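You operate a simulated robot arm through the tools that you are given. There is no shell and no other tool. Be economical: measure what you need, move in short steps, check, and stop when the job is done.

You run a simulated robot arm. Do the job below in one go: nothing can be reset, and whatever is moved stays where it is left.

## Task
Cure the drip at the red water point.
Fine: dry its tray with the teal pad; shut its valve first, turn its clamp knob to the green mark, not into the red, open the valve again, put the pad back.

It is judged by the outcome, as a careful person would: the job done as asked, and still so three seconds after it is handed in. It fails if anything else is knocked over, pushed out of place, dropped, spilled or broken.

## Robot
A 7-joint arm with a two-finger parallel gripper, fixed in place. Base frame: the origin is at the foot of the arm, x ahead of it, y to its left, z up. Lengths are in cm, angles in rad, forces in N, time in s.
With the tool pointing down near the work surface it reaches from about 22 to 72 cm from the base axis. Its first joint turns from -2.007 to 2.007 rad. Payload 3.91 kg.
The tool frame sits at the grasp point between the pads (the TCP): z along the fingers, y along the line on which they close. The tips reach 3 cm beyond it. The gripper opens to 11 cm. The fingers are 2 cm wide and 1 cm thick; the gripper's body (4.8 by 11.2 cm) begins 5.5 cm behind the TCP.
Orientation is that of the tool frame in the base frame, as a unit quaternion [x, y, z, w]. With the fingers straight down and closing along the base's y, the tool's x points along the base's -x, its y along +y and its z along -z.

## Interface
- The arm moves only by the tool move_arm. Its argument "increments" is a list of rows, each a list of 3 entries, a list of its own where there are three numbers: the shift along the base's x, y, z in m, then the turn, a rotation vector about the base's x, y, z in rad, then the gripper command, from -1 (fully open) to 1 (shut), values between in proportion. In form: [[[x, y, z], [ax, ay, az], hand], ...]. A call has 1 to 10 rows; each row is the pose to reach, as a shift and turn from the pose commanded when the call began. Rows are played at 5 a second. More than 5 cm and 0.15 rad between two rows, or a gripper value outside its range, and nothing of the call is played. Where a pose cannot be reached the arm comes as near as it can. A force on the tool above 40 N (or 10 N above the force at the start of the call, whichever is more), or a blocked arm, ends the call early, and 0.2 s more pass. Each finger travels about 10.8 cm/s and halts on what it meets, pressing with about 31 N; the grip force reading is that of the motor and also rises with nothing between the fingers. The clock runs only during rows and for 0.2 s after the last one: add rows that repeat a pose to give the fingers time. The reply holds the time, the measured pose of the TCP, the force on the tool along the base axes, the opening and the grip force, in the units named above and with some noise.
- Cameras (640 x 400 px; columns grow to the right, rows downward): "scene" is fixed at [39.81, -49.99, 148.19]; the picture's right is [0.99, 0.13, 0.00], its down [0.04, -0.29, -0.96] and it looks along [-0.12, 0.95, -0.29] (base axes); focal length 308 px, centre (320, 200). "wrist" rides on the gripper at [7.2, 1.7, -10.3] in the tool frame; the picture's right is [-0.23, 0.97, 0.00], its down [-0.76, -0.18, -0.62] and it looks along [-0.61, -0.14, 0.78] (tool axes); focal length 222 px, centre (320, 200). There is no depth. A picture from a camera that has moved, and an enlarged one, comes with that camera's place and axes in the base frame and with its lens.
- capture(camera): a new picture of that camera. It takes no simulated time.
- lift_body(by): slides the trunk up (or, below 0, down) by that many cm; the arm rides with it, the base frame stays. It gives what a move gives, with no picture.
- close_up(camera, box): a new picture of the part [left, top, right, bottom] of that camera's present view, enlarged. It takes no simulated time.
- finish_job(): hands the job in; it is judged then, once.

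Work in short steps. Places have to be worked out from the pictures, the camera data and where the tool is seen: move nearer, look again, correct. Check each grasp and each placing, and mend what went wrong. You have 120 turns and 68 pictures in all, those below and enlarged ones among them. Open the gripper and draw the arm clear of the work before you hand the job in, unless the task says otherwise; then end with one line.

The tools are called after "Call:" by a JSON object that holds its "api" and its "payload". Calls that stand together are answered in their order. move_arm: Moves the arm, as the interface text tells. Its arguments: {"type":"object","properties":{"increments":{"type":"array"}},"required":["increments"]} The other tools are called the same way: lift_body (by) slides the trunk up or down; capture (camera) takes a picture; close_up (camera, box) takes an enlarged picture of a part of a camera's view; finish_job () hands the job in.

At the start:

```text
time: 0.0
tool_pos: [12.99, 44.02, 144.36]
ee_rot: [0.0, 1.0, 0.001, 0.001]
wrist_force: [0.2, 0.1, 0.9]
width: 11.03
grip_force: 0.1
trunk travel left (down, up): [-87.5, 11.5]
```

scene: 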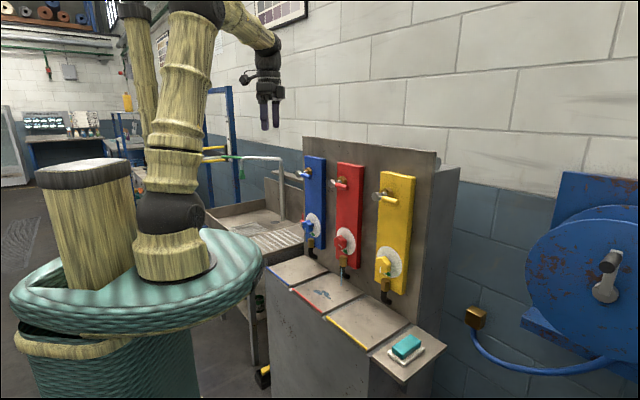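
wrist: 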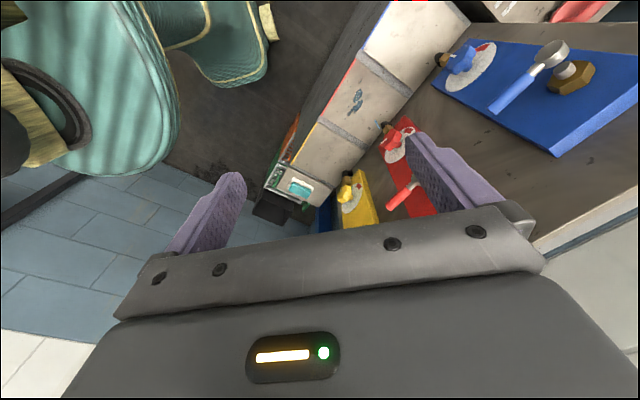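

I start with enlarged views of the boards and of the trays and pad to work out where things are.

Call:
{"api": "close_up", "payload": {"camera": "scene", "box": [280, 140, 440, 240]}}

Call:
{"api": "close_up", "payload": {"camera": "scene", "box": [310, 220, 400, 310]}}

Call:
{"api": "close_up", "payload": {"camera": "scene", "box": [260, 240, 460, 390]}}

```text
4.00 times, centred on (360, 190) of scene
camera zoom: at [39.81, -49.99, 148.19], right [0.99, 0.13, 0.0], down [0.04, -0.29, -0.96], along [-0.12, 0.95, -0.29], focal length 1232 px, centre (160, 240)
```

zoom: 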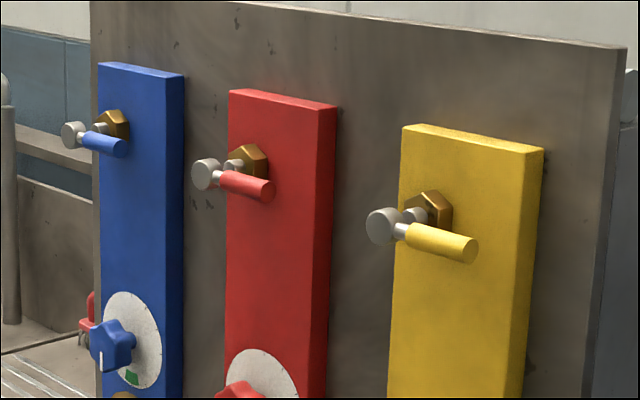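

```text
4.44 times, centred on (355, 265) of scene
camera zoom: at [39.81, -49.99, 148.19], right [0.99, 0.13, 0.0], down [0.04, -0.29, -0.96], along [-0.12, 0.95, -0.29], focal length 1369 px, centre (164, -89)
```

zoom: 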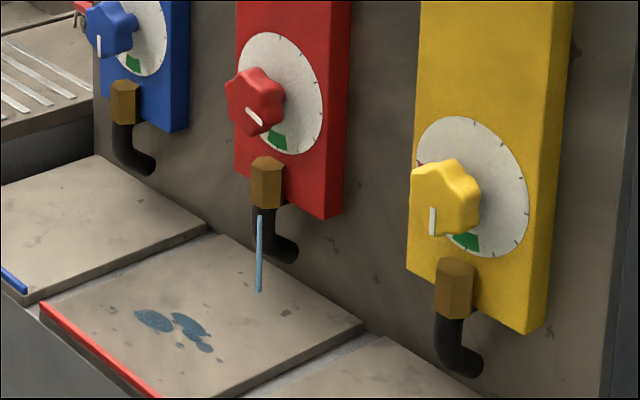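

```text
2.67 times, centred on (360, 315) of scene
camera zoom: at [39.81, -49.99, 148.19], right [0.99, 0.13, 0.0], down [0.04, -0.29, -0.96], along [-0.12, 0.95, -0.29], focal length 821 px, centre (213, -107)
```

zoom: 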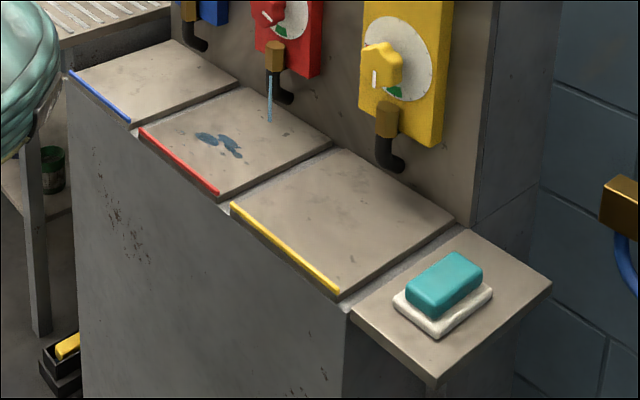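

The three stations lie along a line at about 45° to the base axes, and the panel normal is about (0.707, 0.707, 0). The red station is near s=-17 along that line, with its valve at about z≈123 and its knob at about z≈98. I yaw the tool 45° first while shifting slightly.

Call:
{"api": "move_arm", "payload": {"increments": [[[0.02, 0, 0], [0, 0, 0.13], -1], [[0.04, 0, 0], [0, 0, 0.26], -1], [[0.06, 0, 0], [0, 0, 0.39], -1], [[0.08, 0, 0], [0, 0, 0.52], -1], [[0.09, 0, 0], [0, 0, 0.65], -1], [[0.1, 0, 0], [0, 0, 0.785], -1], [[0.1, 0, 0], [0, 0, 0.785], -1]]}}

```text
time: 1.6
tool_pos: [22.9, 43.98, 144.39]
ee_rot: [-0.384, 0.923, 0.0, 0.0]
wrist_force: [-0.4, -0.2, 0.0]
width: 11.02
grip_force: 0.0
trunk travel left (down, up): [-87.5, 11.5]
```

The yaw went as planned. Now I pitch the tool up toward the panel about e=(0.707,-0.707,0).

Call:
{"api": "move_arm", "payload": {"increments": [[[0, 0, 0], [0.099, -0.099, 0], -1], [[0, 0, 0], [0.198, -0.198, 0], -1], [[0, 0, 0], [0.297, -0.297, 0], -1], [[0, 0, 0], [0.396, -0.396, 0], -1], [[0, 0, 0], [0.495, -0.495, 0], -1], [[0, 0, 0], [0.594, -0.594, 0], -1], [[0, 0, 0], [0.693, -0.693, 0], -1], [[0, 0, 0], [0.792, -0.792, 0], -1], [[0, 0, 0], [0.891, -0.891, 0], -1], [[0, 0, 0], [0.99, -0.99, 0], -1]]}}

Call:
{"api": "capture", "payload": {"camera": "scene"}}

Call:
{"api": "capture", "payload": {"camera": "wrist"}}

```text
time: 3.8
tool_pos: [22.99, 44.0, 144.54]
ee_rot: [-0.293, 0.706, 0.248, 0.596]
wrist_force: [-0.1, 0.6, -0.5]
width: 11.02
grip_force: 0.0
trunk travel left (down, up): [-87.5, 11.5]
```

```text
62 pictures are left
```

scene: 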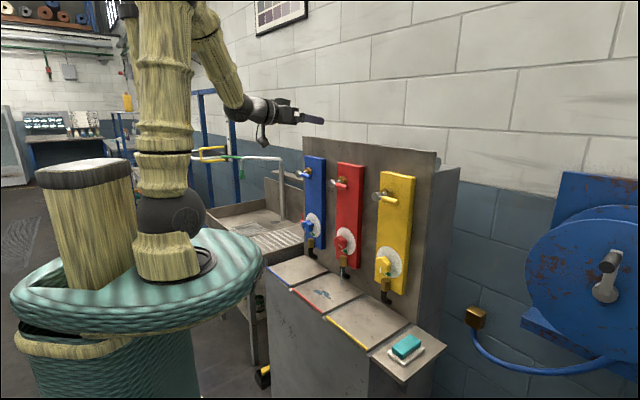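

```text
61 pictures are left
camera wrist: at [13.6, 37.22, 139.15], right [-0.66, 0.72, 0.23], down [-0.22, -0.47, 0.86], along [0.72, 0.52, 0.47], focal length 222 px, centre (320, 200)
```

wrist: 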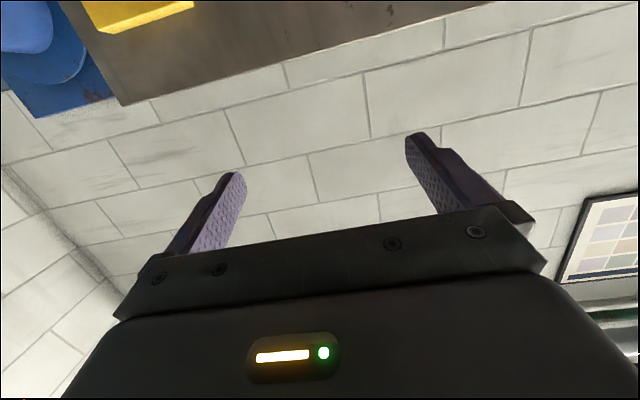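

The pitch is nearly horizontal and the wrist camera looks upward. I finish the pitch, then lower the trunk so the camera faces the valves.

Call:
{"api": "move_arm", "payload": {"increments": [[[0, 0, -0.02], [0.06, -0.06, 0], -1], [[0, 0, -0.05], [0.121, -0.121, 0], -1], [[0, 0, -0.05], [0.121, -0.121, 0], -1]]}}

Call:
{"api": "lift_body", "payload": {"by": -27}}

Call:
{"api": "capture", "payload": {"camera": "scene"}}

Call:
{"api": "capture", "payload": {"camera": "wrist"}}

```text
time: 4.6
tool_pos: [22.89, 43.85, 139.45]
ee_rot: [-0.271, 0.653, 0.272, 0.653]
wrist_force: [0.4, -0.3, 0.0]
width: 11.0
grip_force: 0.0
trunk travel left (down, up): [-87.5, 11.5]
```

```text
time: 7.3
tool_pos: [23.13, 44.01, 112.49]
ee_rot: [-0.271, 0.653, 0.27, 0.653]
wrist_force: [-0.5, -0.1, -0.3]
width: 11.02
grip_force: 0.0
trunk travel left (down, up): [-60.5, 38.5]
```

```text
60 pictures are left
```

scene: 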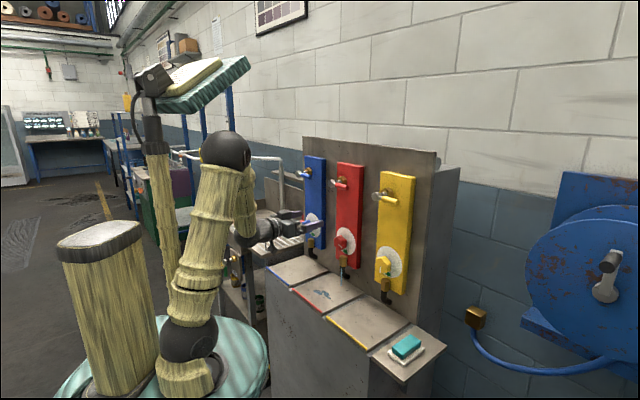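

```text
59 pictures are left
camera wrist: at [14.48, 37.96, 105.28], right [-0.69, 0.69, 0.23], down [-0.31, -0.57, 0.76], along [0.65, 0.45, 0.61], focal length 222 px, centre (320, 200)
```

wrist: 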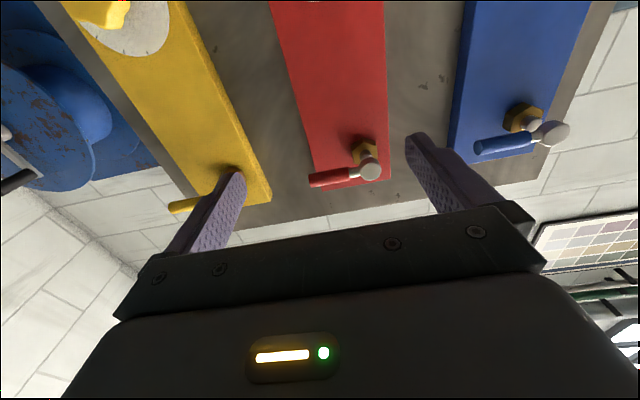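

The valve hub sits at about n=62.4, s=-19.5, z=122, and its handle runs horizontally toward +s for about 8 cm. I look closer for marks showing the closing direction.

Call:
{"api": "close_up", "payload": {"camera": "wrist", "box": [290, 120, 410, 200]}}

Call:
{"api": "close_up", "payload": {"camera": "scene", "box": [322, 165, 372, 200]}}

```text
5.00 times, centred on (350, 160) of wrist
camera zoom: at [14.48, 37.96, 105.28], right [-0.69, 0.69, 0.23], down [-0.31, -0.57, 0.76], along [0.65, 0.45, 0.61], focal length 1111 px, centre (170, 400)
```

zoom: 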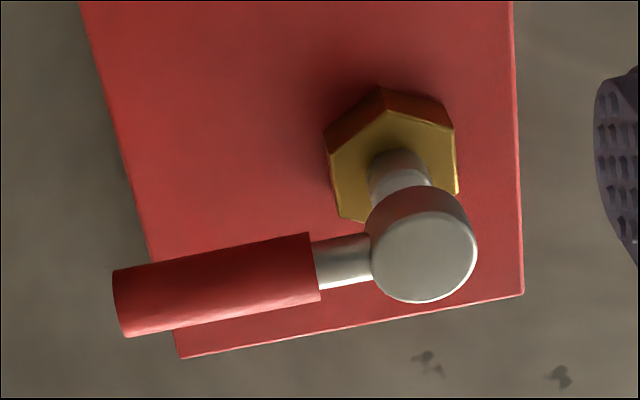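

```text
11.43 times, centred on (347, 182) of scene
camera zoom: at [39.81, -49.99, 148.19], right [0.99, 0.13, 0.0], down [0.04, -0.29, -0.96], along [-0.12, 0.95, -0.29], focal length 3520 px, centre (11, 400)
```

zoom: 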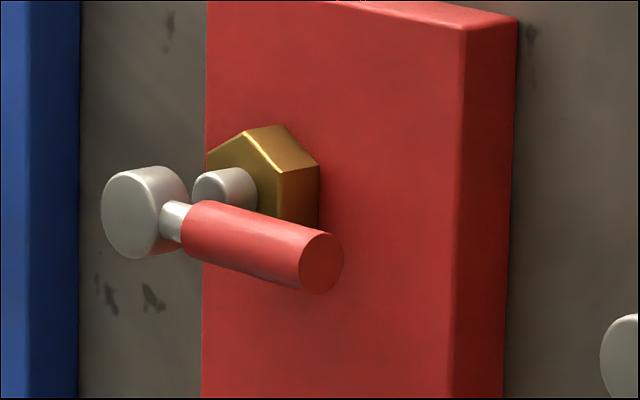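

There are no marks, and the handle is exactly horizontal, like the others. I will push it with closed fingertips, trying downward first, so I go up to just above the handle with the tips still short of it.

Call:
{"api": "move_arm", "payload": {"increments": [[[0, 0, 0.045], [0, 0, 0], 0.2], [[0, 0, 0.09], [0, 0, 0], 1], [[0, 0, 0.135], [0, 0, 0], 1], [[0.04, 0.0275, 0.135], [0, 0, 0], 1], [[0.08, 0.055, 0.135], [0, 0, 0], 1], [[0.08, 0.055, 0.135], [0, 0, 0], 1]]}}

Call:
{"api": "capture", "payload": {"camera": "wrist"}}

Call:
{"api": "close_up", "payload": {"camera": "scene", "box": [280, 140, 440, 240]}}

```text
time: 8.8
tool_pos: [31.17, 49.7, 125.96]
ee_rot: [-0.27, 0.653, 0.271, 0.653]
wrist_force: [-0.2, 1.1, 1.1]
width: 0.03
grip_force: 31.1
trunk travel left (down, up): [-60.5, 38.5]
```

```text
56 pictures are left
camera wrist: at [22.58, 43.7, 118.79], right [-0.69, 0.69, 0.23], down [-0.31, -0.57, 0.76], along [0.65, 0.45, 0.61], focal length 222 px, centre (320, 200)
```

wrist: 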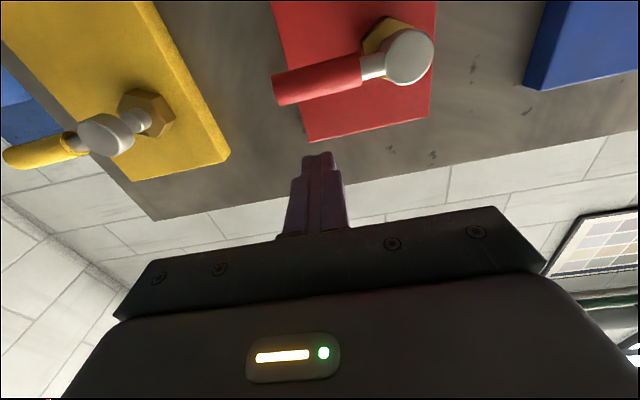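

```text
4.00 times, centred on (360, 190) of scene
camera zoom: at [39.81, -49.99, 148.19], right [0.99, 0.13, 0.0], down [0.04, -0.29, -0.96], along [-0.12, 0.95, -0.29], focal length 1232 px, centre (160, 240)
```

zoom: 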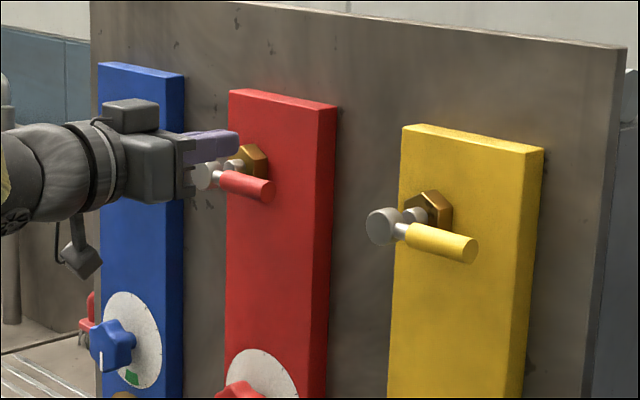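

The fingertips sit above the handle and clear of it. Refined, the hub axis is at s≈-19.8, z≈121.7, with the handle at n≈62.7. I move forward over the handle and push down a little to test it.

Call:
{"api": "move_arm", "payload": {"increments": [[[0.016, 0.016, 0], [0, 0, 0], 1], [[0.032, 0.032, 0], [0, 0, 0], 1], [[0.032, 0.032, -0.01], [0, 0, 0], 1], [[0.032, 0.032, -0.02], [0, 0, 0], 1], [[0.032, 0.032, -0.03], [0, 0, 0], 1], [[0.032, 0.032, -0.037], [0, 0, 0], 1]]}}

Call:
{"api": "close_up", "payload": {"camera": "scene", "box": [280, 140, 440, 240]}}

```text
time: 10.2
tool_pos: [34.26, 52.8, 122.26]
ee_rot: [-0.269, 0.653, 0.271, 0.654]
wrist_force: [0.4, -0.6, 1.6]
width: 0.0
grip_force: 31.3
trunk travel left (down, up): [-60.5, 38.5]
```

```text
4.00 times, centred on (360, 190) of scene
camera zoom: at [39.81, -49.99, 148.19], right [0.99, 0.13, 0.0], down [0.04, -0.29, -0.96], along [-0.12, 0.95, -0.29], focal length 1232 px, centre (160, 240)
```

zoom: 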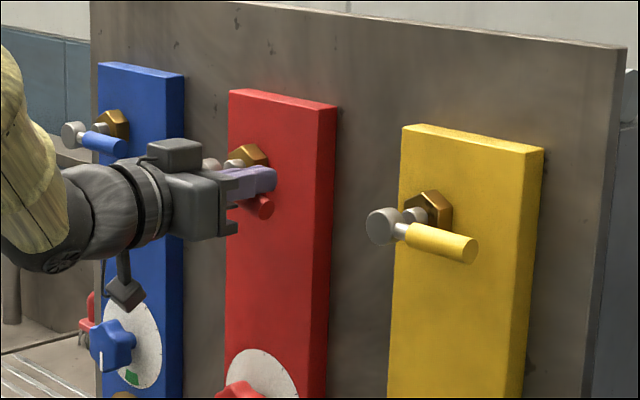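

The handle turns down with little force, so that direction works. I carry on along the arc toward vertical.

Call:
{"api": "move_arm", "payload": {"increments": [[[0.0007, -0.0007, -0.009], [0, 0, 0], 1], [[0.0007, -0.0007, -0.0176], [0, 0, 0], 1], [[-0.001, 0.001, -0.026], [0, 0, 0], 1], [[-0.0028, 0.0028, -0.0346], [0, 0, 0], 1], [[-0.006, 0.006, -0.0425], [0, 0, 0], 1], [[-0.01, 0.01, -0.05], [0, 0, 0], 1], [[-0.015, 0.015, -0.0567], [0, 0, 0], 1], [[-0.0205, 0.0205, -0.0626], [0, 0, 0], 1], [[-0.027, 0.027, -0.0667], [0, 0, 0], 1], [[-0.032, 0.032, -0.0695], [0, 0, 0], 1]]}}

Call:
{"api": "close_up", "payload": {"camera": "scene", "box": [280, 160, 440, 280]}}

```text
time: 12.3
tool_pos: [31.03, 55.91, 115.31]
ee_rot: [-0.27, 0.653, 0.271, 0.654]
wrist_force: [1.6, -0.9, 1.6]
width: 0.0
grip_force: 31.1
trunk travel left (down, up): [-60.5, 38.5]
```

```text
3.33 times, centred on (360, 220) of scene
camera zoom: at [39.81, -49.99, 148.19], right [0.99, 0.13, 0.0], down [0.04, -0.29, -0.96], along [-0.12, 0.95, -0.29], focal length 1027 px, centre (187, 133)
```

zoom: 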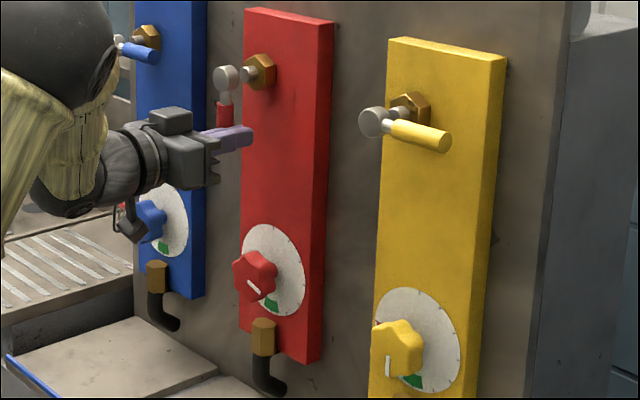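

The handle is nearly vertical and the stream at the red spout has gone. I nudge a little further to reach the stop.

Call:
{"api": "move_arm", "payload": {"increments": [[[-0.003, 0.003, 0], [0, 0, 0], 1], [[-0.005, 0.005, 0], [0, 0, 0], 1], [[-0.007, 0.007, 0], [0, 0, 0], 1]]}}

Call:
{"api": "capture", "payload": {"camera": "wrist"}}

```text
time: 13.2
tool_pos: [31.08, 56.04, 115.21]
ee_rot: [-0.267, 0.656, 0.269, 0.653]
wrist_force: [17.1, -33.6, -7.0]
width: 0.0
grip_force: 31.1
trunk travel left (down, up): [-60.5, 38.5]
```

```text
52 pictures are left
camera wrist: at [22.32, 50.12, 108.13], right [-0.68, 0.7, 0.23], down [-0.32, -0.56, 0.76], along [0.66, 0.45, 0.6], focal length 222 px, centre (320, 200)
```

wrist: 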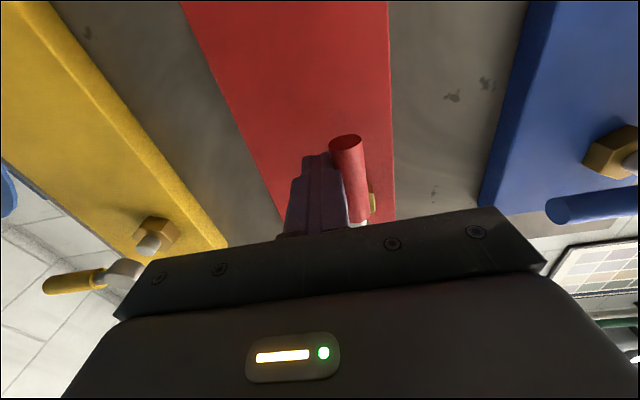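

The handle is against its stop, so the valve is shut. I back off sideways and retreat, then lower to view the knob.

Call:
{"api": "move_arm", "payload": {"increments": [[[0.012, -0.012, 0], [0, 0, 0], 1], [[-0.015, -0.039, 0], [0, 0, 0], 1], [[-0.045, -0.069, 0], [0, 0, 0], 1], [[-0.075, -0.099, 0], [0, 0, 0], 1], [[-0.1, -0.124, 0], [0, 0, 0], -1], [[-0.1, -0.124, 0], [0, 0, 0], -1]]}}

Call:
{"api": "lift_body", "payload": {"by": -22}}

Call:
{"api": "capture", "payload": {"camera": "wrist"}}

Call:
{"api": "capture", "payload": {"camera": "scene"}}

```text
time: 14.6
tool_pos: [20.52, 44.09, 115.22]
ee_rot: [-0.27, 0.653, 0.272, 0.653]
wrist_force: [0.3, 0.2, 0.3]
width: 11.01
grip_force: 0.0
trunk travel left (down, up): [-60.5, 38.5]
```

```text
time: 16.9
tool_pos: [20.45, 44.03, 93.39]
ee_rot: [-0.27, 0.653, 0.27, 0.653]
wrist_force: [0.2, 0.0, 0.1]
width: 11.0
grip_force: 0.1
trunk travel left (down, up): [-38.5, 60.5]
```

```text
51 pictures are left
camera wrist: at [11.86, 38.08, 86.15], right [-0.69, 0.69, 0.23], down [-0.31, -0.57, 0.76], along [0.65, 0.45, 0.61], focal length 222 px, centre (320, 200)
```

wrist: 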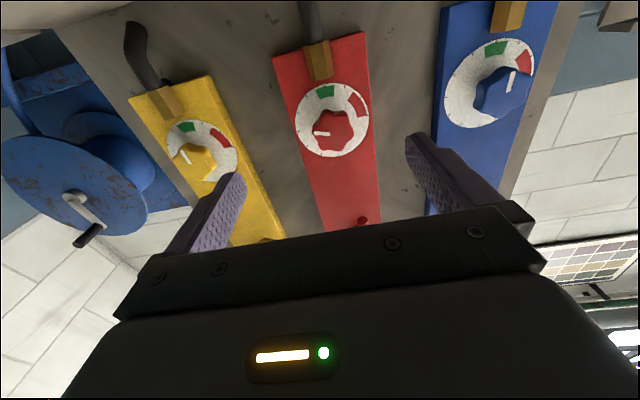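

```text
50 pictures are left
```

scene: 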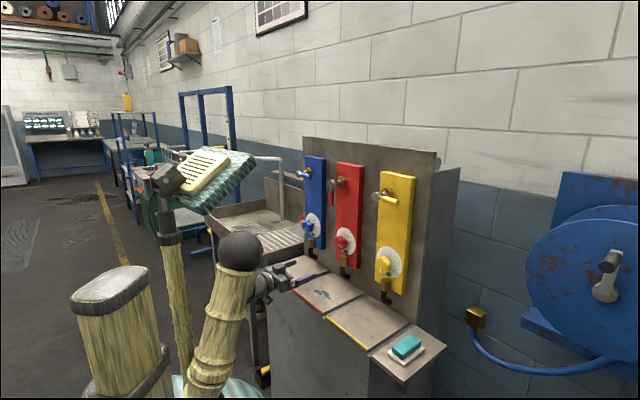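

Call:
{"api": "close_up", "payload": {"camera": "wrist", "box": [280, 60, 400, 180]}}

Call:
{"api": "close_up", "payload": {"camera": "scene", "box": [315, 220, 375, 265]}}

```text
3.33 times, centred on (340, 120) of wrist
camera zoom: at [11.86, 38.08, 86.15], right [-0.69, 0.69, 0.23], down [-0.31, -0.57, 0.76], along [0.65, 0.45, 0.61], focal length 740 px, centre (253, 467)
```

zoom: 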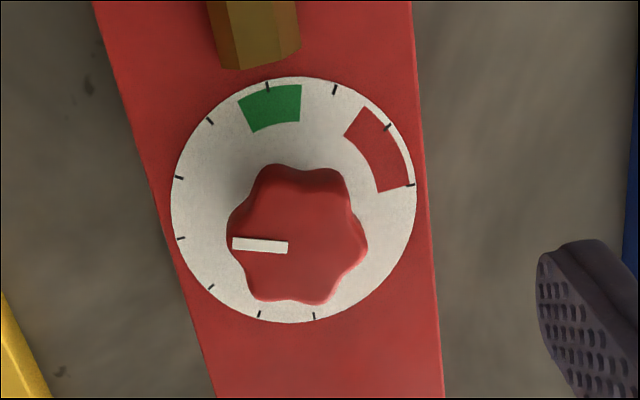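

```text
8.89 times, centred on (345, 242) of scene
camera zoom: at [39.81, -49.99, 148.19], right [0.99, 0.13, 0.0], down [0.04, -0.29, -0.96], along [-0.12, 0.95, -0.29], focal length 2738 px, centre (98, -178)
```

zoom: 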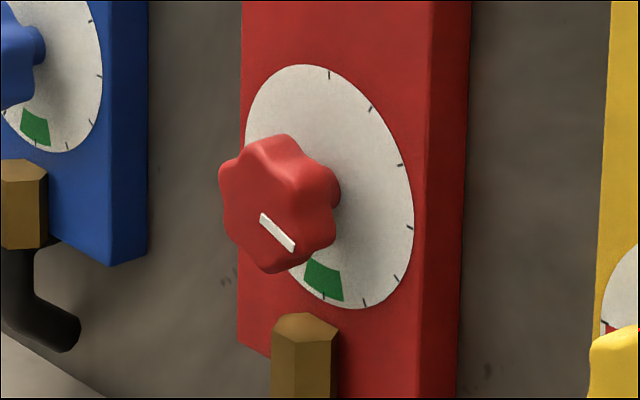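

The pointer reads about 20° below the +s horizontal and green is straight down, so the knob must turn about 70° clockwise. Red begins well beyond that. The knob axis is at about s=-17.4, z=98.1 with its front at n≈65.3. I approach with a slight -10° roll and a partial opening.

Call:
{"api": "move_arm", "payload": {"increments": [[[0.025, 0.028, 0.016], [-0.062, -0.062, 0], -0.36], [[0.05, 0.057, 0.032], [-0.124, -0.124, 0], -0.36], [[0.0755, 0.0857, 0.0476], [-0.124, -0.124, 0], -0.36], [[0.0755, 0.0857, 0.0476], [-0.124, -0.124, 0], -0.36]]}}

Call:
{"api": "capture", "payload": {"camera": "wrist"}}

Call:
{"api": "close_up", "payload": {"camera": "scene", "box": [275, 200, 395, 290]}}

```text
time: 17.9
tool_pos: [28.01, 52.6, 98.14]
ee_rot: [-0.329, 0.626, 0.213, 0.674]
wrist_force: [-0.2, 0.5, -0.4]
width: 7.49
grip_force: 0.1
trunk travel left (down, up): [-38.5, 60.5]
```

```text
47 pictures are left
camera wrist: at [20.36, 45.66, 90.84], right [-0.71, 0.71, 0.05], down [-0.41, -0.47, 0.78], along [0.58, 0.53, 0.62], focal length 222 px, centre (320, 200)
```

wrist: 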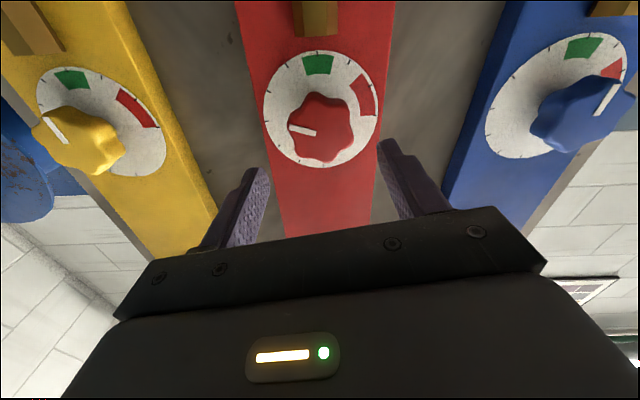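

```text
4.44 times, centred on (335, 245) of scene
camera zoom: at [39.81, -49.99, 148.19], right [0.99, 0.13, 0.0], down [0.04, -0.29, -0.96], along [-0.12, 0.95, -0.29], focal length 1369 px, centre (253, 0)
```

zoom: 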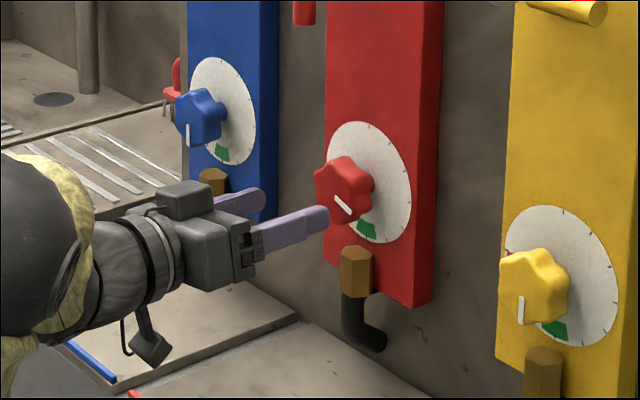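

The knob axis checks out at s≈-17.5, z≈98.0, centred between the fingers. I advance 7.5 cm and close.

Call:
{"api": "move_arm", "payload": {"increments": [[[0.018, 0.018, 0], [0, 0, 0], -0.36], [[0.036, 0.036, 0], [0, 0, 0], -0.36], [[0.0525, 0.0535, 0], [0, 0, 0], -0.36], [[0.0525, 0.0535, 0], [0, 0, 0], 0], [[0.0525, 0.0535, 0], [0, 0, 0], 0.3], [[0.0525, 0.0535, 0], [0, 0, 0], 0.3]]}}

Call:
{"api": "capture", "payload": {"camera": "wrist"}}

Call:
{"api": "close_up", "payload": {"camera": "scene", "box": [275, 200, 395, 290]}}

```text
time: 19.3
tool_pos: [33.25, 58.01, 98.13]
ee_rot: [-0.327, 0.627, 0.213, 0.674]
wrist_force: [0.1, 2.1, -0.3]
width: 5.54
grip_force: 45.2
trunk travel left (down, up): [-38.5, 60.5]
```

```text
45 pictures are left
camera wrist: at [25.62, 51.06, 90.64], right [-0.71, 0.71, 0.05], down [-0.41, -0.47, 0.78], along [0.58, 0.53, 0.62], focal length 222 px, centre (320, 200)
```

wrist: 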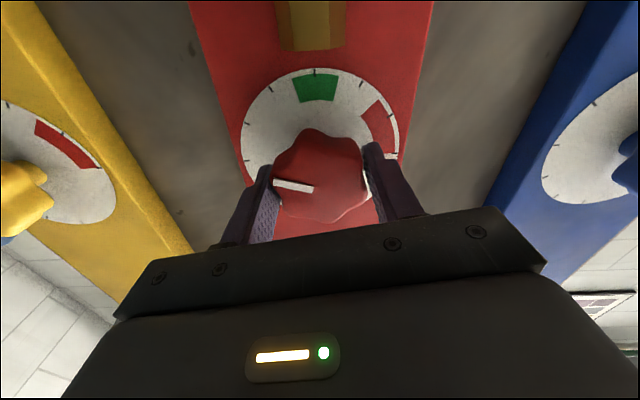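

```text
4.44 times, centred on (335, 245) of scene
camera zoom: at [39.81, -49.99, 148.19], right [0.99, 0.13, 0.0], down [0.04, -0.29, -0.96], along [-0.12, 0.95, -0.29], focal length 1369 px, centre (253, 0)
```

zoom: 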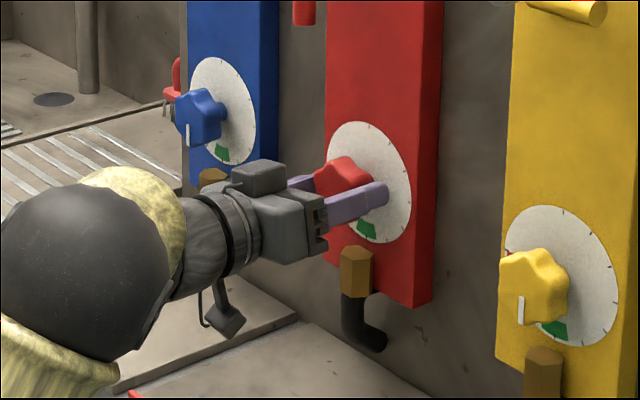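

The knob is held with a width of 5.5. I turn clockwise about +n by 0.9 rad, then check.

Call:
{"api": "move_arm", "payload": {"increments": [[[0, 0, 0], [0.092, 0.092, 0], 0.3], [[0, 0, 0], [0.184, 0.184, 0], 0.3], [[0, 0, 0], [0.276, 0.276, 0], 0.3], [[0, 0, 0], [0.368, 0.368, 0], 0.3], [[0, 0, 0], [0.46, 0.46, 0], 0.3], [[0, 0, 0], [0.552, 0.552, 0], 0.3], [[0, 0, 0], [0.636, 0.636, 0], 0.3]]}}

Call:
{"api": "capture", "payload": {"camera": "wrist"}}

Call:
{"api": "close_up", "payload": {"camera": "scene", "box": [275, 200, 395, 290]}}

```text
time: 20.9
tool_pos: [33.23, 58.02, 97.93]
ee_rot: [-0.02, 0.708, 0.484, 0.513]
wrist_force: [-2.8, -8.2, -11.3]
width: 5.55
grip_force: 44.7
trunk travel left (down, up): [-38.5, 60.5]
```

```text
43 pictures are left
camera wrist: at [21.6, 55.09, 93.8], right [-0.41, 0.41, 0.82], down [0.01, -0.89, 0.45], along [0.91, 0.19, 0.36], focal length 222 px, centre (320, 200)
```

wrist: 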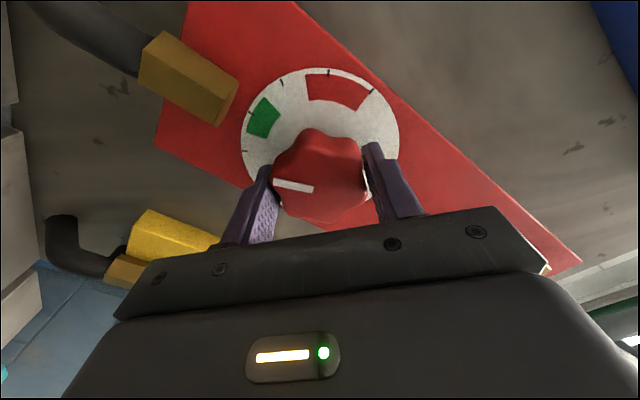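

```text
4.44 times, centred on (335, 245) of scene
camera zoom: at [39.81, -49.99, 148.19], right [0.99, 0.13, 0.0], down [0.04, -0.29, -0.96], along [-0.12, 0.95, -0.29], focal length 1369 px, centre (253, 0)
```

zoom: 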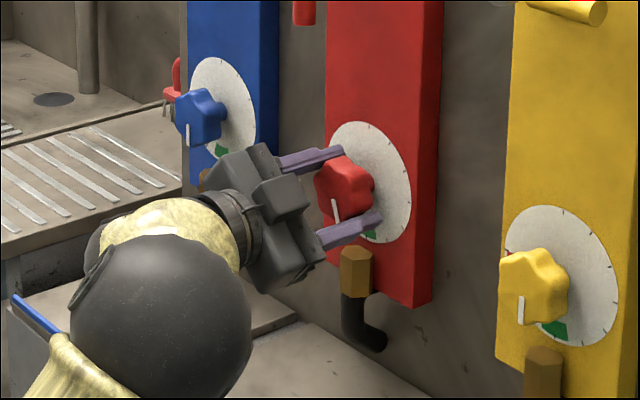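

The knob follows the gripper. Estimates put the pointer 12–24° short of green's centre, so I turn another 0.28 rad and check again.

Call:
{"api": "move_arm", "payload": {"increments": [[[0, 0, 0], [0.07, 0.07, 0], 0.3], [[0, 0, 0], [0.14, 0.14, 0], 0.3], [[0, 0, 0], [0.198, 0.198, 0], 0.3], [[0, 0, 0], [0.198, 0.198, 0], 0.3]]}}

Call:
{"api": "close_up", "payload": {"camera": "wrist", "box": [220, 50, 420, 225]}}

Call:
{"api": "close_up", "payload": {"camera": "scene", "box": [325, 225, 375, 265]}}

```text
time: 21.9
tool_pos: [33.33, 58.13, 98.02]
ee_rot: [0.078, 0.703, 0.551, 0.442]
wrist_force: [-5.8, -10.4, -15.0]
width: 5.54
grip_force: 45.1
trunk travel left (down, up): [-38.5, 60.5]
```

```text
2.29 times, centred on (320, 138) of wrist
camera zoom: at [20.94, 55.75, 95.63], right [-0.23, 0.23, 0.94], down [0.08, -0.96, 0.26], along [0.97, 0.14, 0.2], focal length 508 px, centre (320, 343)
```

zoom: 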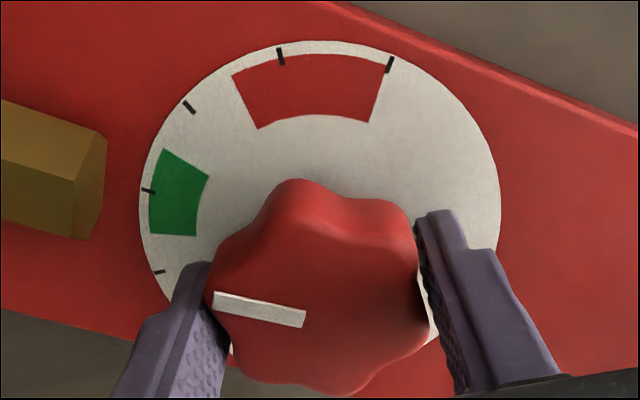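

```text
10.00 times, centred on (350, 245) of scene
camera zoom: at [39.81, -49.99, 148.19], right [0.99, 0.13, 0.0], down [0.04, -0.29, -0.96], along [-0.12, 0.95, -0.29], focal length 3080 px, centre (20, -250)
```

zoom: 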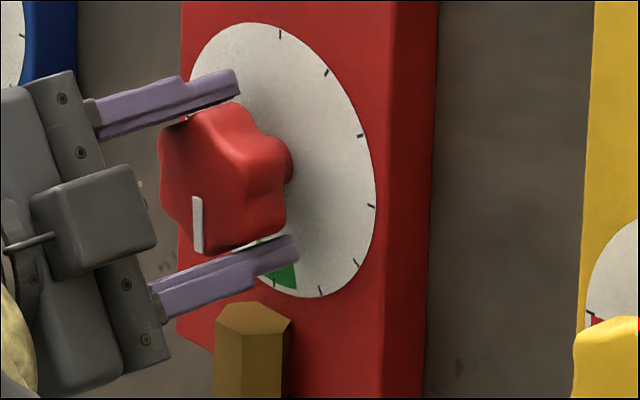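

Projecting onto the knob face puts the pointer 5–9° short of green's centre, and green spans about ±13°. I turn another 0.1 rad.

Call:
{"api": "move_arm", "payload": {"increments": [[[0, 0, 0], [0.04, 0.04, 0], 0.3], [[0, 0, 0], [0.075, 0.075, 0], 0.3], [[0, 0, 0], [0.075, 0.075, 0], 0.3]]}}

Call:
{"api": "close_up", "payload": {"camera": "scene", "box": [325, 225, 375, 265]}}

```text
time: 22.7
tool_pos: [33.31, 57.99, 97.92]
ee_rot: [0.116, 0.698, 0.575, 0.411]
wrist_force: [-2.5, -4.5, -14.6]
width: 5.52
grip_force: 45.0
trunk travel left (down, up): [-38.5, 60.5]
```

```text
10.00 times, centred on (350, 245) of scene
camera zoom: at [39.81, -49.99, 148.19], right [0.99, 0.13, 0.0], down [0.04, -0.29, -0.96], along [-0.12, 0.95, -0.29], focal length 3080 px, centre (20, -250)
```

zoom: 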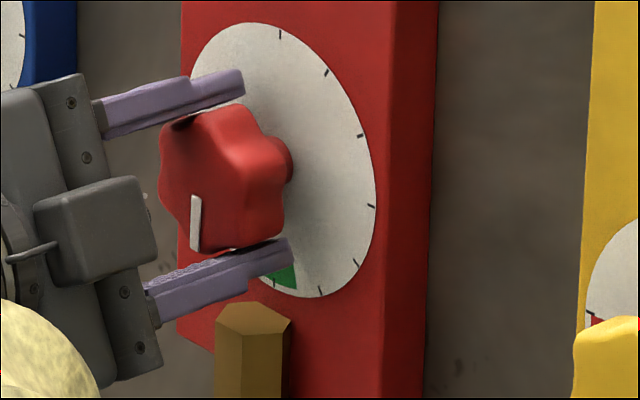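

The pointer is vertical on green. I open slightly, staying clear of the spout nut, and retreat straight back.

Call:
{"api": "move_arm", "payload": {"increments": [[[0, 0, 0], [0, 0, 0], 0], [[0, 0, 0], [0, 0, 0], -0.25], [[0, 0, 0], [0, 0, 0], -0.25], [[-0.02, -0.02, 0], [0, 0, 0], -0.25], [[-0.045, -0.045, 0], [0, 0, 0], -0.25], [[-0.075, -0.075, 0], [0, 0, 0], -0.25], [[-0.1, -0.1, 0.01], [0, 0, 0], -0.25]]}}

Call:
{"api": "close_up", "payload": {"camera": "scene", "box": [315, 160, 395, 300]}}

Call:
{"api": "capture", "payload": {"camera": "wrist"}}

```text
time: 24.3
tool_pos: [23.16, 48.11, 99.16]
ee_rot: [0.115, 0.698, 0.575, 0.412]
wrist_force: [-0.2, -0.7, 0.5]
width: 6.91
grip_force: 0.1
trunk travel left (down, up): [-38.5, 60.5]
```

```text
2.86 times, centred on (355, 230) of scene
camera zoom: at [39.81, -49.99, 148.19], right [0.99, 0.13, 0.0], down [0.04, -0.29, -0.96], along [-0.12, 0.95, -0.29], focal length 880 px, centre (220, 114)
```

zoom: 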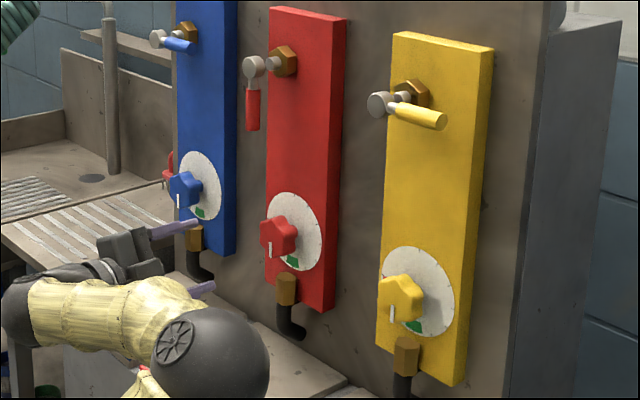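

```text
37 pictures are left
camera wrist: at [10.75, 45.92, 97.54], right [-0.16, 0.16, 0.97], down [0.1, -0.98, 0.18], along [0.98, 0.12, 0.14], focal length 222 px, centre (320, 200)
```

wrist: 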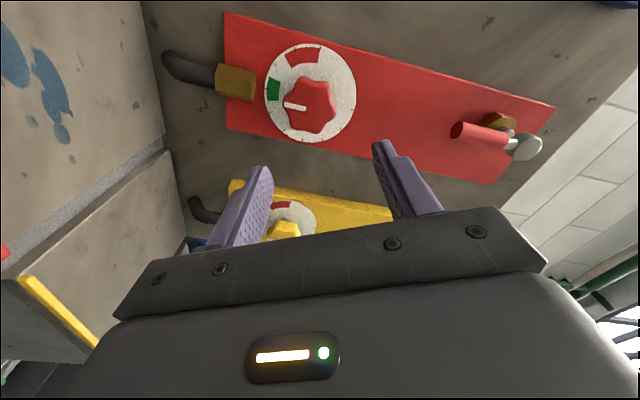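

The red pointer is on green. Next I reopen the valve: I roll the wrist back level and raise the trunk to handle height.

Call:
{"api": "move_arm", "payload": {"increments": [[[0, 0, 0], [-0.098, -0.098, 0], 0.3], [[0, 0, 0], [-0.196, -0.196, 0], 1], [[0, 0, 0], [-0.294, -0.294, 0], 1], [[0, 0, 0], [-0.392, -0.392, 0], 1], [[0, 0, 0], [-0.49, -0.49, 0], 1], [[-0.01, 0.01, 0], [-0.588, -0.588, 0], 1], [[-0.025, 0.025, 0], [-0.686, -0.686, 0], 1], [[-0.0385, 0.0385, 0], [-0.785, -0.785, 0], 1], [[-0.0385, 0.0385, 0], [-0.785, -0.785, 0], 1]]}}

Call:
{"api": "lift_body", "payload": {"by": 16}}

Call:
{"api": "capture", "payload": {"camera": "wrist"}}

```text
time: 26.3
tool_pos: [19.36, 51.81, 99.02]
ee_rot: [-0.271, 0.653, 0.27, 0.653]
wrist_force: [0.3, 0.5, 0.0]
width: 0.0
grip_force: 31.0
trunk travel left (down, up): [-38.5, 60.5]
```

```text
time: 28.1
tool_pos: [19.36, 51.78, 115.1]
ee_rot: [-0.271, 0.653, 0.27, 0.653]
wrist_force: [0.0, 0.6, 0.0]
width: 0.0
grip_force: 31.0
trunk travel left (down, up): [-54.5, 44.5]
```

```text
36 pictures are left
camera wrist: at [10.82, 45.76, 107.89], right [-0.69, 0.69, 0.23], down [-0.31, -0.57, 0.76], along [0.65, 0.45, 0.61], focal length 222 px, centre (320, 200)
```

wrist: 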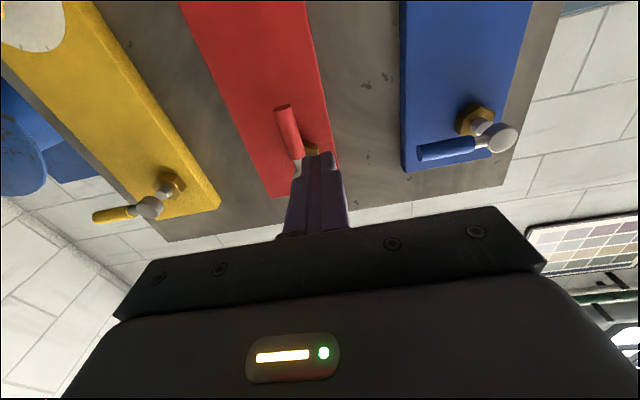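

The handle hangs down just to the right of the fingertips. I advance beside it and begin the push toward +s.

Call:
{"api": "move_arm", "payload": {"increments": [[[0.027, 0.027, 0], [0, 0, 0], 1], [[0.054, 0.054, 0], [0, 0, 0], 1], [[0.079, 0.079, 0], [0, 0, 0], 1], [[0.0875, 0.0705, 0], [0, 0, 0], 1], [[0.093, 0.065, -0.001], [0, 0, 0], 1], [[0.0985, 0.0595, -0.0015], [0, 0, 0], 1], [[0.104, 0.054, -0.001], [0, 0, 0], 1], [[0.11, 0.048, -0.001], [0, 0, 0], 1]]}}

Call:
{"api": "close_up", "payload": {"camera": "scene", "box": [280, 140, 440, 240]}}

```text
time: 29.9
tool_pos: [30.38, 56.72, 114.9]
ee_rot: [-0.27, 0.654, 0.271, 0.653]
wrist_force: [-0.5, -0.6, 1.1]
width: 0.0
grip_force: 30.8
trunk travel left (down, up): [-54.5, 44.5]
```

```text
4.00 times, centred on (360, 190) of scene
camera zoom: at [39.81, -49.99, 148.19], right [0.99, 0.13, 0.0], down [0.04, -0.29, -0.96], along [-0.12, 0.95, -0.29], focal length 1232 px, centre (160, 240)
```

zoom: 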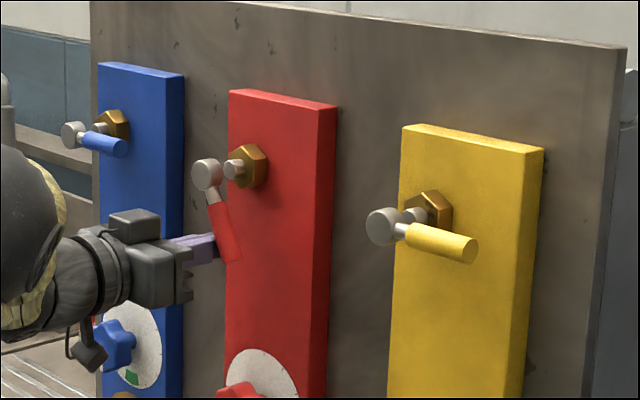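

The handle is turning back. I continue the arc to horizontal.

Call:
{"api": "move_arm", "payload": {"increments": [[[0.0065, -0.0065, 0.003], [0, 0, 0], 1], [[0.0127, -0.0127, 0.006], [0, 0, 0], 1], [[0.0185, -0.0185, 0.011], [0, 0, 0], 1], [[0.0237, -0.0237, 0.016], [0, 0, 0], 1], [[0.0285, -0.0285, 0.0235], [0, 0, 0], 1], [[0.0325, -0.0325, 0.031], [0, 0, 0], 1], [[0.036, -0.036, 0.04], [0, 0, 0], 1], [[0.0382, -0.0382, 0.048], [0, 0, 0], 1]]}}

Call:
{"api": "move_arm", "payload": {"increments": [[[0, 0, 0.003], [0, 0, 0], 1], [[0, 0, 0.006], [0, 0, 0], 1], [[0, 0, 0.009], [0, 0, 0], 1]]}}

Call:
{"api": "close_up", "payload": {"camera": "scene", "box": [280, 140, 440, 300]}}

```text
time: 31.7
tool_pos: [34.18, 52.84, 119.67]
ee_rot: [-0.272, 0.654, 0.271, 0.652]
wrist_force: [-3.0, -0.2, -8.2]
width: 0.0
grip_force: 30.6
trunk travel left (down, up): [-54.5, 44.5]
```

```text
time: 32.4
tool_pos: [34.06, 52.89, 119.56]
ee_rot: [-0.275, 0.659, 0.27, 0.646]
wrist_force: [-1.6, 0.4, -8.2]
width: 0.0
grip_force: 30.9
trunk travel left (down, up): [-54.5, 44.5]
stopped in row 3: the force on the tool passed its limit (the readings are from after the stop); the commanded pose is now the measured one
```

```text
2.50 times, centred on (360, 220) of scene
camera zoom: at [39.81, -49.99, 148.19], right [0.99, 0.13, 0.0], down [0.04, -0.29, -0.96], along [-0.12, 0.95, -0.29], focal length 770 px, centre (220, 150)
```

zoom: 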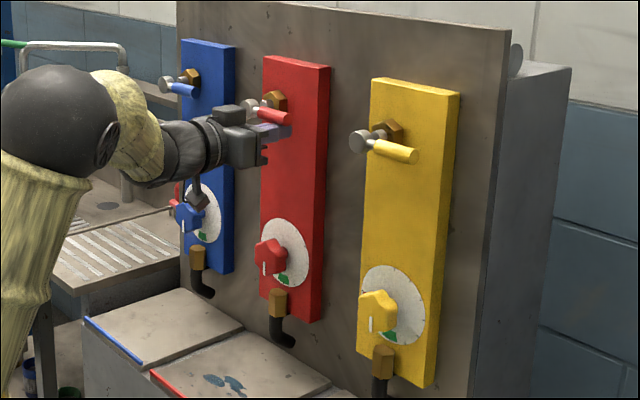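

The valve is fully open at its stop and no stream shows. I drop off the handle and retreat, then plan for the pad.

Call:
{"api": "move_arm", "payload": {"increments": [[[0, 0, -0.015], [0, 0, 0], 1], [[-0.02, -0.02, -0.015], [0, 0, 0], 1], [[-0.05, -0.05, -0.015], [0, 0, 0], 1], [[-0.08, -0.08, -0.01], [0, 0, 0], 1], [[-0.115, -0.115, 0], [0, 0, 0], 1], [[-0.13, -0.13, 0], [0, 0, 0], 1]]}}

Call:
{"api": "close_up", "payload": {"camera": "scene", "box": [280, 140, 440, 300]}}

Call:
{"api": "close_up", "payload": {"camera": "scene", "box": [365, 315, 445, 385]}}

```text
refused: row 5 steps farther than a row can; nothing moved
```

```text
2.50 times, centred on (360, 220) of scene
camera zoom: at [39.81, -49.99, 148.19], right [0.99, 0.13, 0.0], down [0.04, -0.29, -0.96], along [-0.12, 0.95, -0.29], focal length 770 px, centre (220, 150)
```

zoom: 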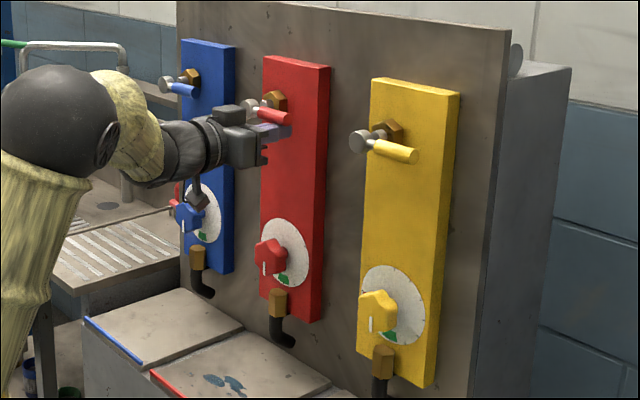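

```text
5.71 times, centred on (405, 350) of scene
camera zoom: at [39.81, -49.99, 148.19], right [0.99, 0.13, 0.0], down [0.04, -0.29, -0.96], along [-0.12, 0.95, -0.29], focal length 1760 px, centre (-166, -657)
```

zoom: 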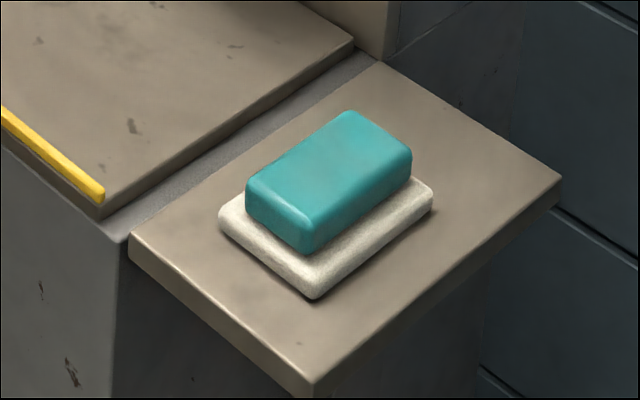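

That was refused for step size only, so I redo the retreat in smaller steps. The pad is about 8×4 cm, with its long side along n, centred near (55.5, 25) with its top near z≈82.6, on a white rest.

Call:
{"api": "move_arm", "payload": {"increments": [[[0, 0, -0.015], [0, 0, 0], 1], [[-0.02, -0.02, -0.015], [0, 0, 0], 1], [[-0.05, -0.05, -0.015], [0, 0, 0], 1], [[-0.08, -0.08, -0.01], [0, 0, 0], 1], [[-0.11, -0.11, 0], [0, 0, 0], 1], [[-0.13, -0.13, 0], [0, 0, 0], 1], [[-0.13, -0.13, 0.04], [0, 0, 0], 1]]}}

```text
time: 34.0
tool_pos: [21.22, 39.72, 123.68]
ee_rot: [-0.273, 0.658, 0.27, 0.648]
wrist_force: [0.3, -0.2, 0.7]
width: 0.0
grip_force: 31.6
trunk travel left (down, up): [-54.5, 44.5]
```

Now I pitch the tool back to pointing down while keeping height.

Call:
{"api": "move_arm", "payload": {"increments": [[[0, 0, 0.01], [-0.105, 0.105, 0], 0.5], [[0, 0, 0.02], [-0.21, 0.21, 0], 0], [[0, 0, 0.03], [-0.315, 0.315, 0], -0.3], [[0, 0, 0.03], [-0.42, 0.42, 0], -0.3], [[0, 0, 0.03], [-0.525, 0.525, 0], -0.3], [[0, 0, 0.03], [-0.63, 0.63, 0], -0.3], [[0, 0, 0.03], [-0.735, 0.735, 0], -0.3], [[0, 0, 0.03], [-0.84, 0.84, 0], -0.3], [[0, 0, 0.03], [-0.945, 0.945, 0], -0.3], [[0, 0, 0.03], [-1.05, 1.05, 0], -0.3]]}}

Call:
{"api": "move_arm", "payload": {"increments": [[[0.02, 0, 0], [-0.05, 0.05, 0], -0.3], [[0.05, 0, 0], [-0.05, 0.05, 0], -0.3], [[0.09, -0.02, 0], [-0.05, 0.05, 0], -0.3], [[0.13, -0.04, 0], [-0.05, 0.05, 0], -0.3], [[0.17, -0.06, 0], [-0.05, 0.05, 0], -0.3], [[0.21, -0.08, 0], [-0.05, 0.05, 0], -0.3], [[0.25, -0.1, 0], [-0.05, 0.05, 0], -0.3], [[0.28, -0.13, 0], [-0.05, 0.05, 0], -0.3], [[0.3, -0.145, 0], [-0.05, 0.05, 0], -0.3]]}}

Call:
{"api": "capture", "payload": {"camera": "wrist"}}

Call:
{"api": "capture", "payload": {"camera": "scene"}}

```text
time: 36.2
tool_pos: [21.2, 39.97, 126.62]
ee_rot: [-0.382, 0.923, 0.014, 0.031]
wrist_force: [0.2, 0.5, -0.2]
width: 7.16
grip_force: 0.1
trunk travel left (down, up): [-54.5, 44.5]
```

```text
time: 38.2
tool_pos: [46.29, 25.97, 124.74]
ee_rot: [-0.383, 0.924, 0.001, 0.001]
wrist_force: [-0.5, 0.8, 0.7]
width: 7.17
grip_force: 0.0
out of reach, approached as far as the arm can: row 4, 5, 6, 7, 8, 9
trunk travel left (down, up): [-54.5, 44.5]
```

```text
31 pictures are left
camera wrist: at [39.83, 22.13, 135.17], right [-0.53, 0.85, 0.0], down [0.66, 0.41, 0.62], along [0.53, 0.33, -0.78], focal length 222 px, centre (320, 200)
```

wrist: 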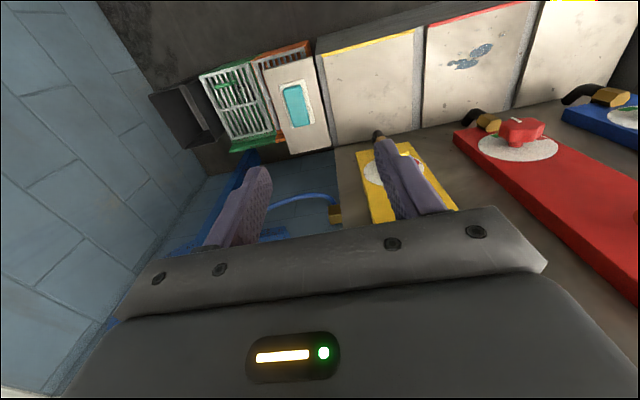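

```text
30 pictures are left
```

scene: 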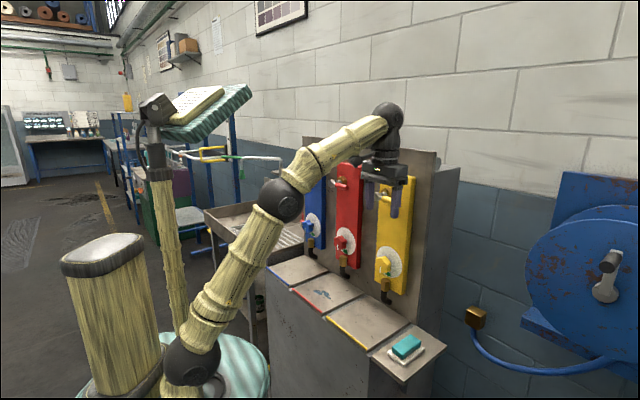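

The arm is near full stretch at this height. I lower the trunk, which also brings the pad closer to view.

Call:
{"api": "lift_body", "payload": {"by": -28}}

Call:
{"api": "capture", "payload": {"camera": "wrist"}}

```text
time: 41.0
tool_pos: [46.26, 25.9, 96.72]
ee_rot: [-0.383, 0.924, 0.001, 0.001]
wrist_force: [0.3, -0.5, 0.4]
width: 7.14
grip_force: 0.0
trunk travel left (down, up): [-26.5, 72.5]
```

```text
29 pictures are left
camera wrist: at [39.89, 22.05, 107.17], right [-0.53, 0.85, 0.0], down [0.66, 0.41, 0.62], along [0.53, 0.33, -0.78], focal length 222 px, centre (320, 200)
```

wrist: 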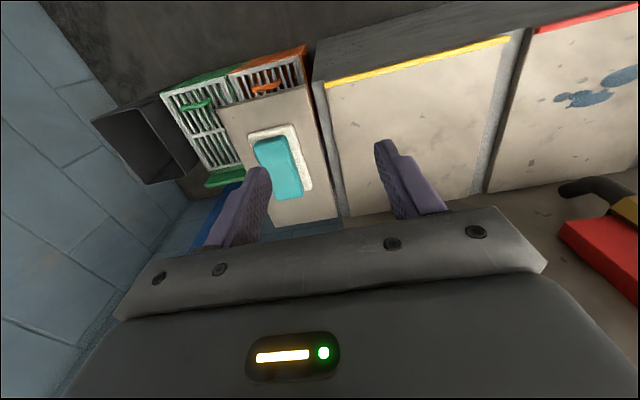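

The pad centre projects to about (54.8–55.5, 25.2). I first replay the present pose to see what is currently commanded.

Call:
{"api": "move_arm", "payload": {"increments": [[[0, 0, 0], [0, 0, 0], -0.3]]}}

```text
time: 41.4
tool_pos: [46.16, 25.99, 96.81]
ee_rot: [-0.383, 0.924, 0.001, 0.001]
wrist_force: [-0.3, -0.2, -0.5]
width: 7.14
grip_force: 0.1
trunk travel left (down, up): [-26.5, 72.5]
```

Call:
{"api": "move_arm", "payload": {"increments": [[[0.03, 0, -0.01], [0, 0, 0], -0.3], [[0.06, -0.003, -0.03], [0, 0, 0], -0.3], [[0.09, -0.0085, -0.05], [0, 0, 0], -0.3], [[0.09, -0.0085, -0.07], [0, 0, 0], -0.3], [[0.09, -0.0085, -0.07], [0, 0, 0], -0.3]]}}

Call:
{"api": "capture", "payload": {"camera": "wrist"}}

Call:
{"api": "close_up", "payload": {"camera": "scene", "box": [355, 285, 455, 385]}}

```text
time: 42.6
tool_pos: [55.3, 24.93, 89.7]
ee_rot: [-0.382, 0.924, 0.002, 0.0]
wrist_force: [-0.3, 0.1, 0.5]
width: 7.16
grip_force: 0.0
out of reach, approached as far as the arm can: row 1, 2, 3
trunk travel left (down, up): [-26.5, 72.5]
```

```text
28 pictures are left
camera wrist: at [48.88, 20.96, 100.09], right [-0.53, 0.85, 0.0], down [0.66, 0.41, 0.62], along [0.53, 0.33, -0.78], focal length 222 px, centre (320, 200)
```

wrist: 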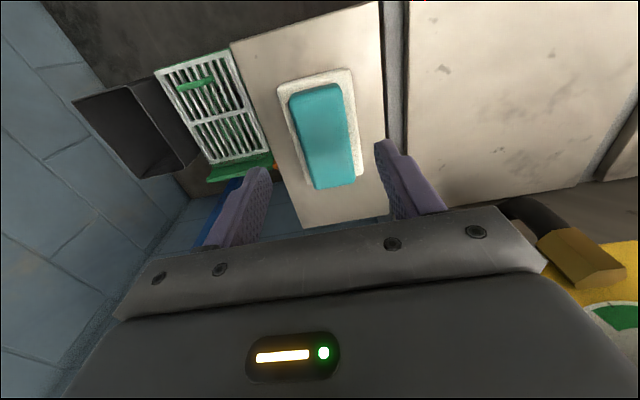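

```text
4.00 times, centred on (405, 335) of scene
camera zoom: at [39.81, -49.99, 148.19], right [0.99, 0.13, 0.0], down [0.04, -0.29, -0.96], along [-0.12, 0.95, -0.29], focal length 1232 px, centre (-20, -340)
```

zoom: 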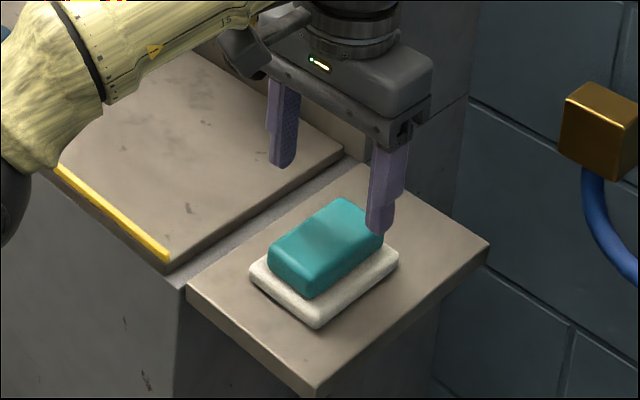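

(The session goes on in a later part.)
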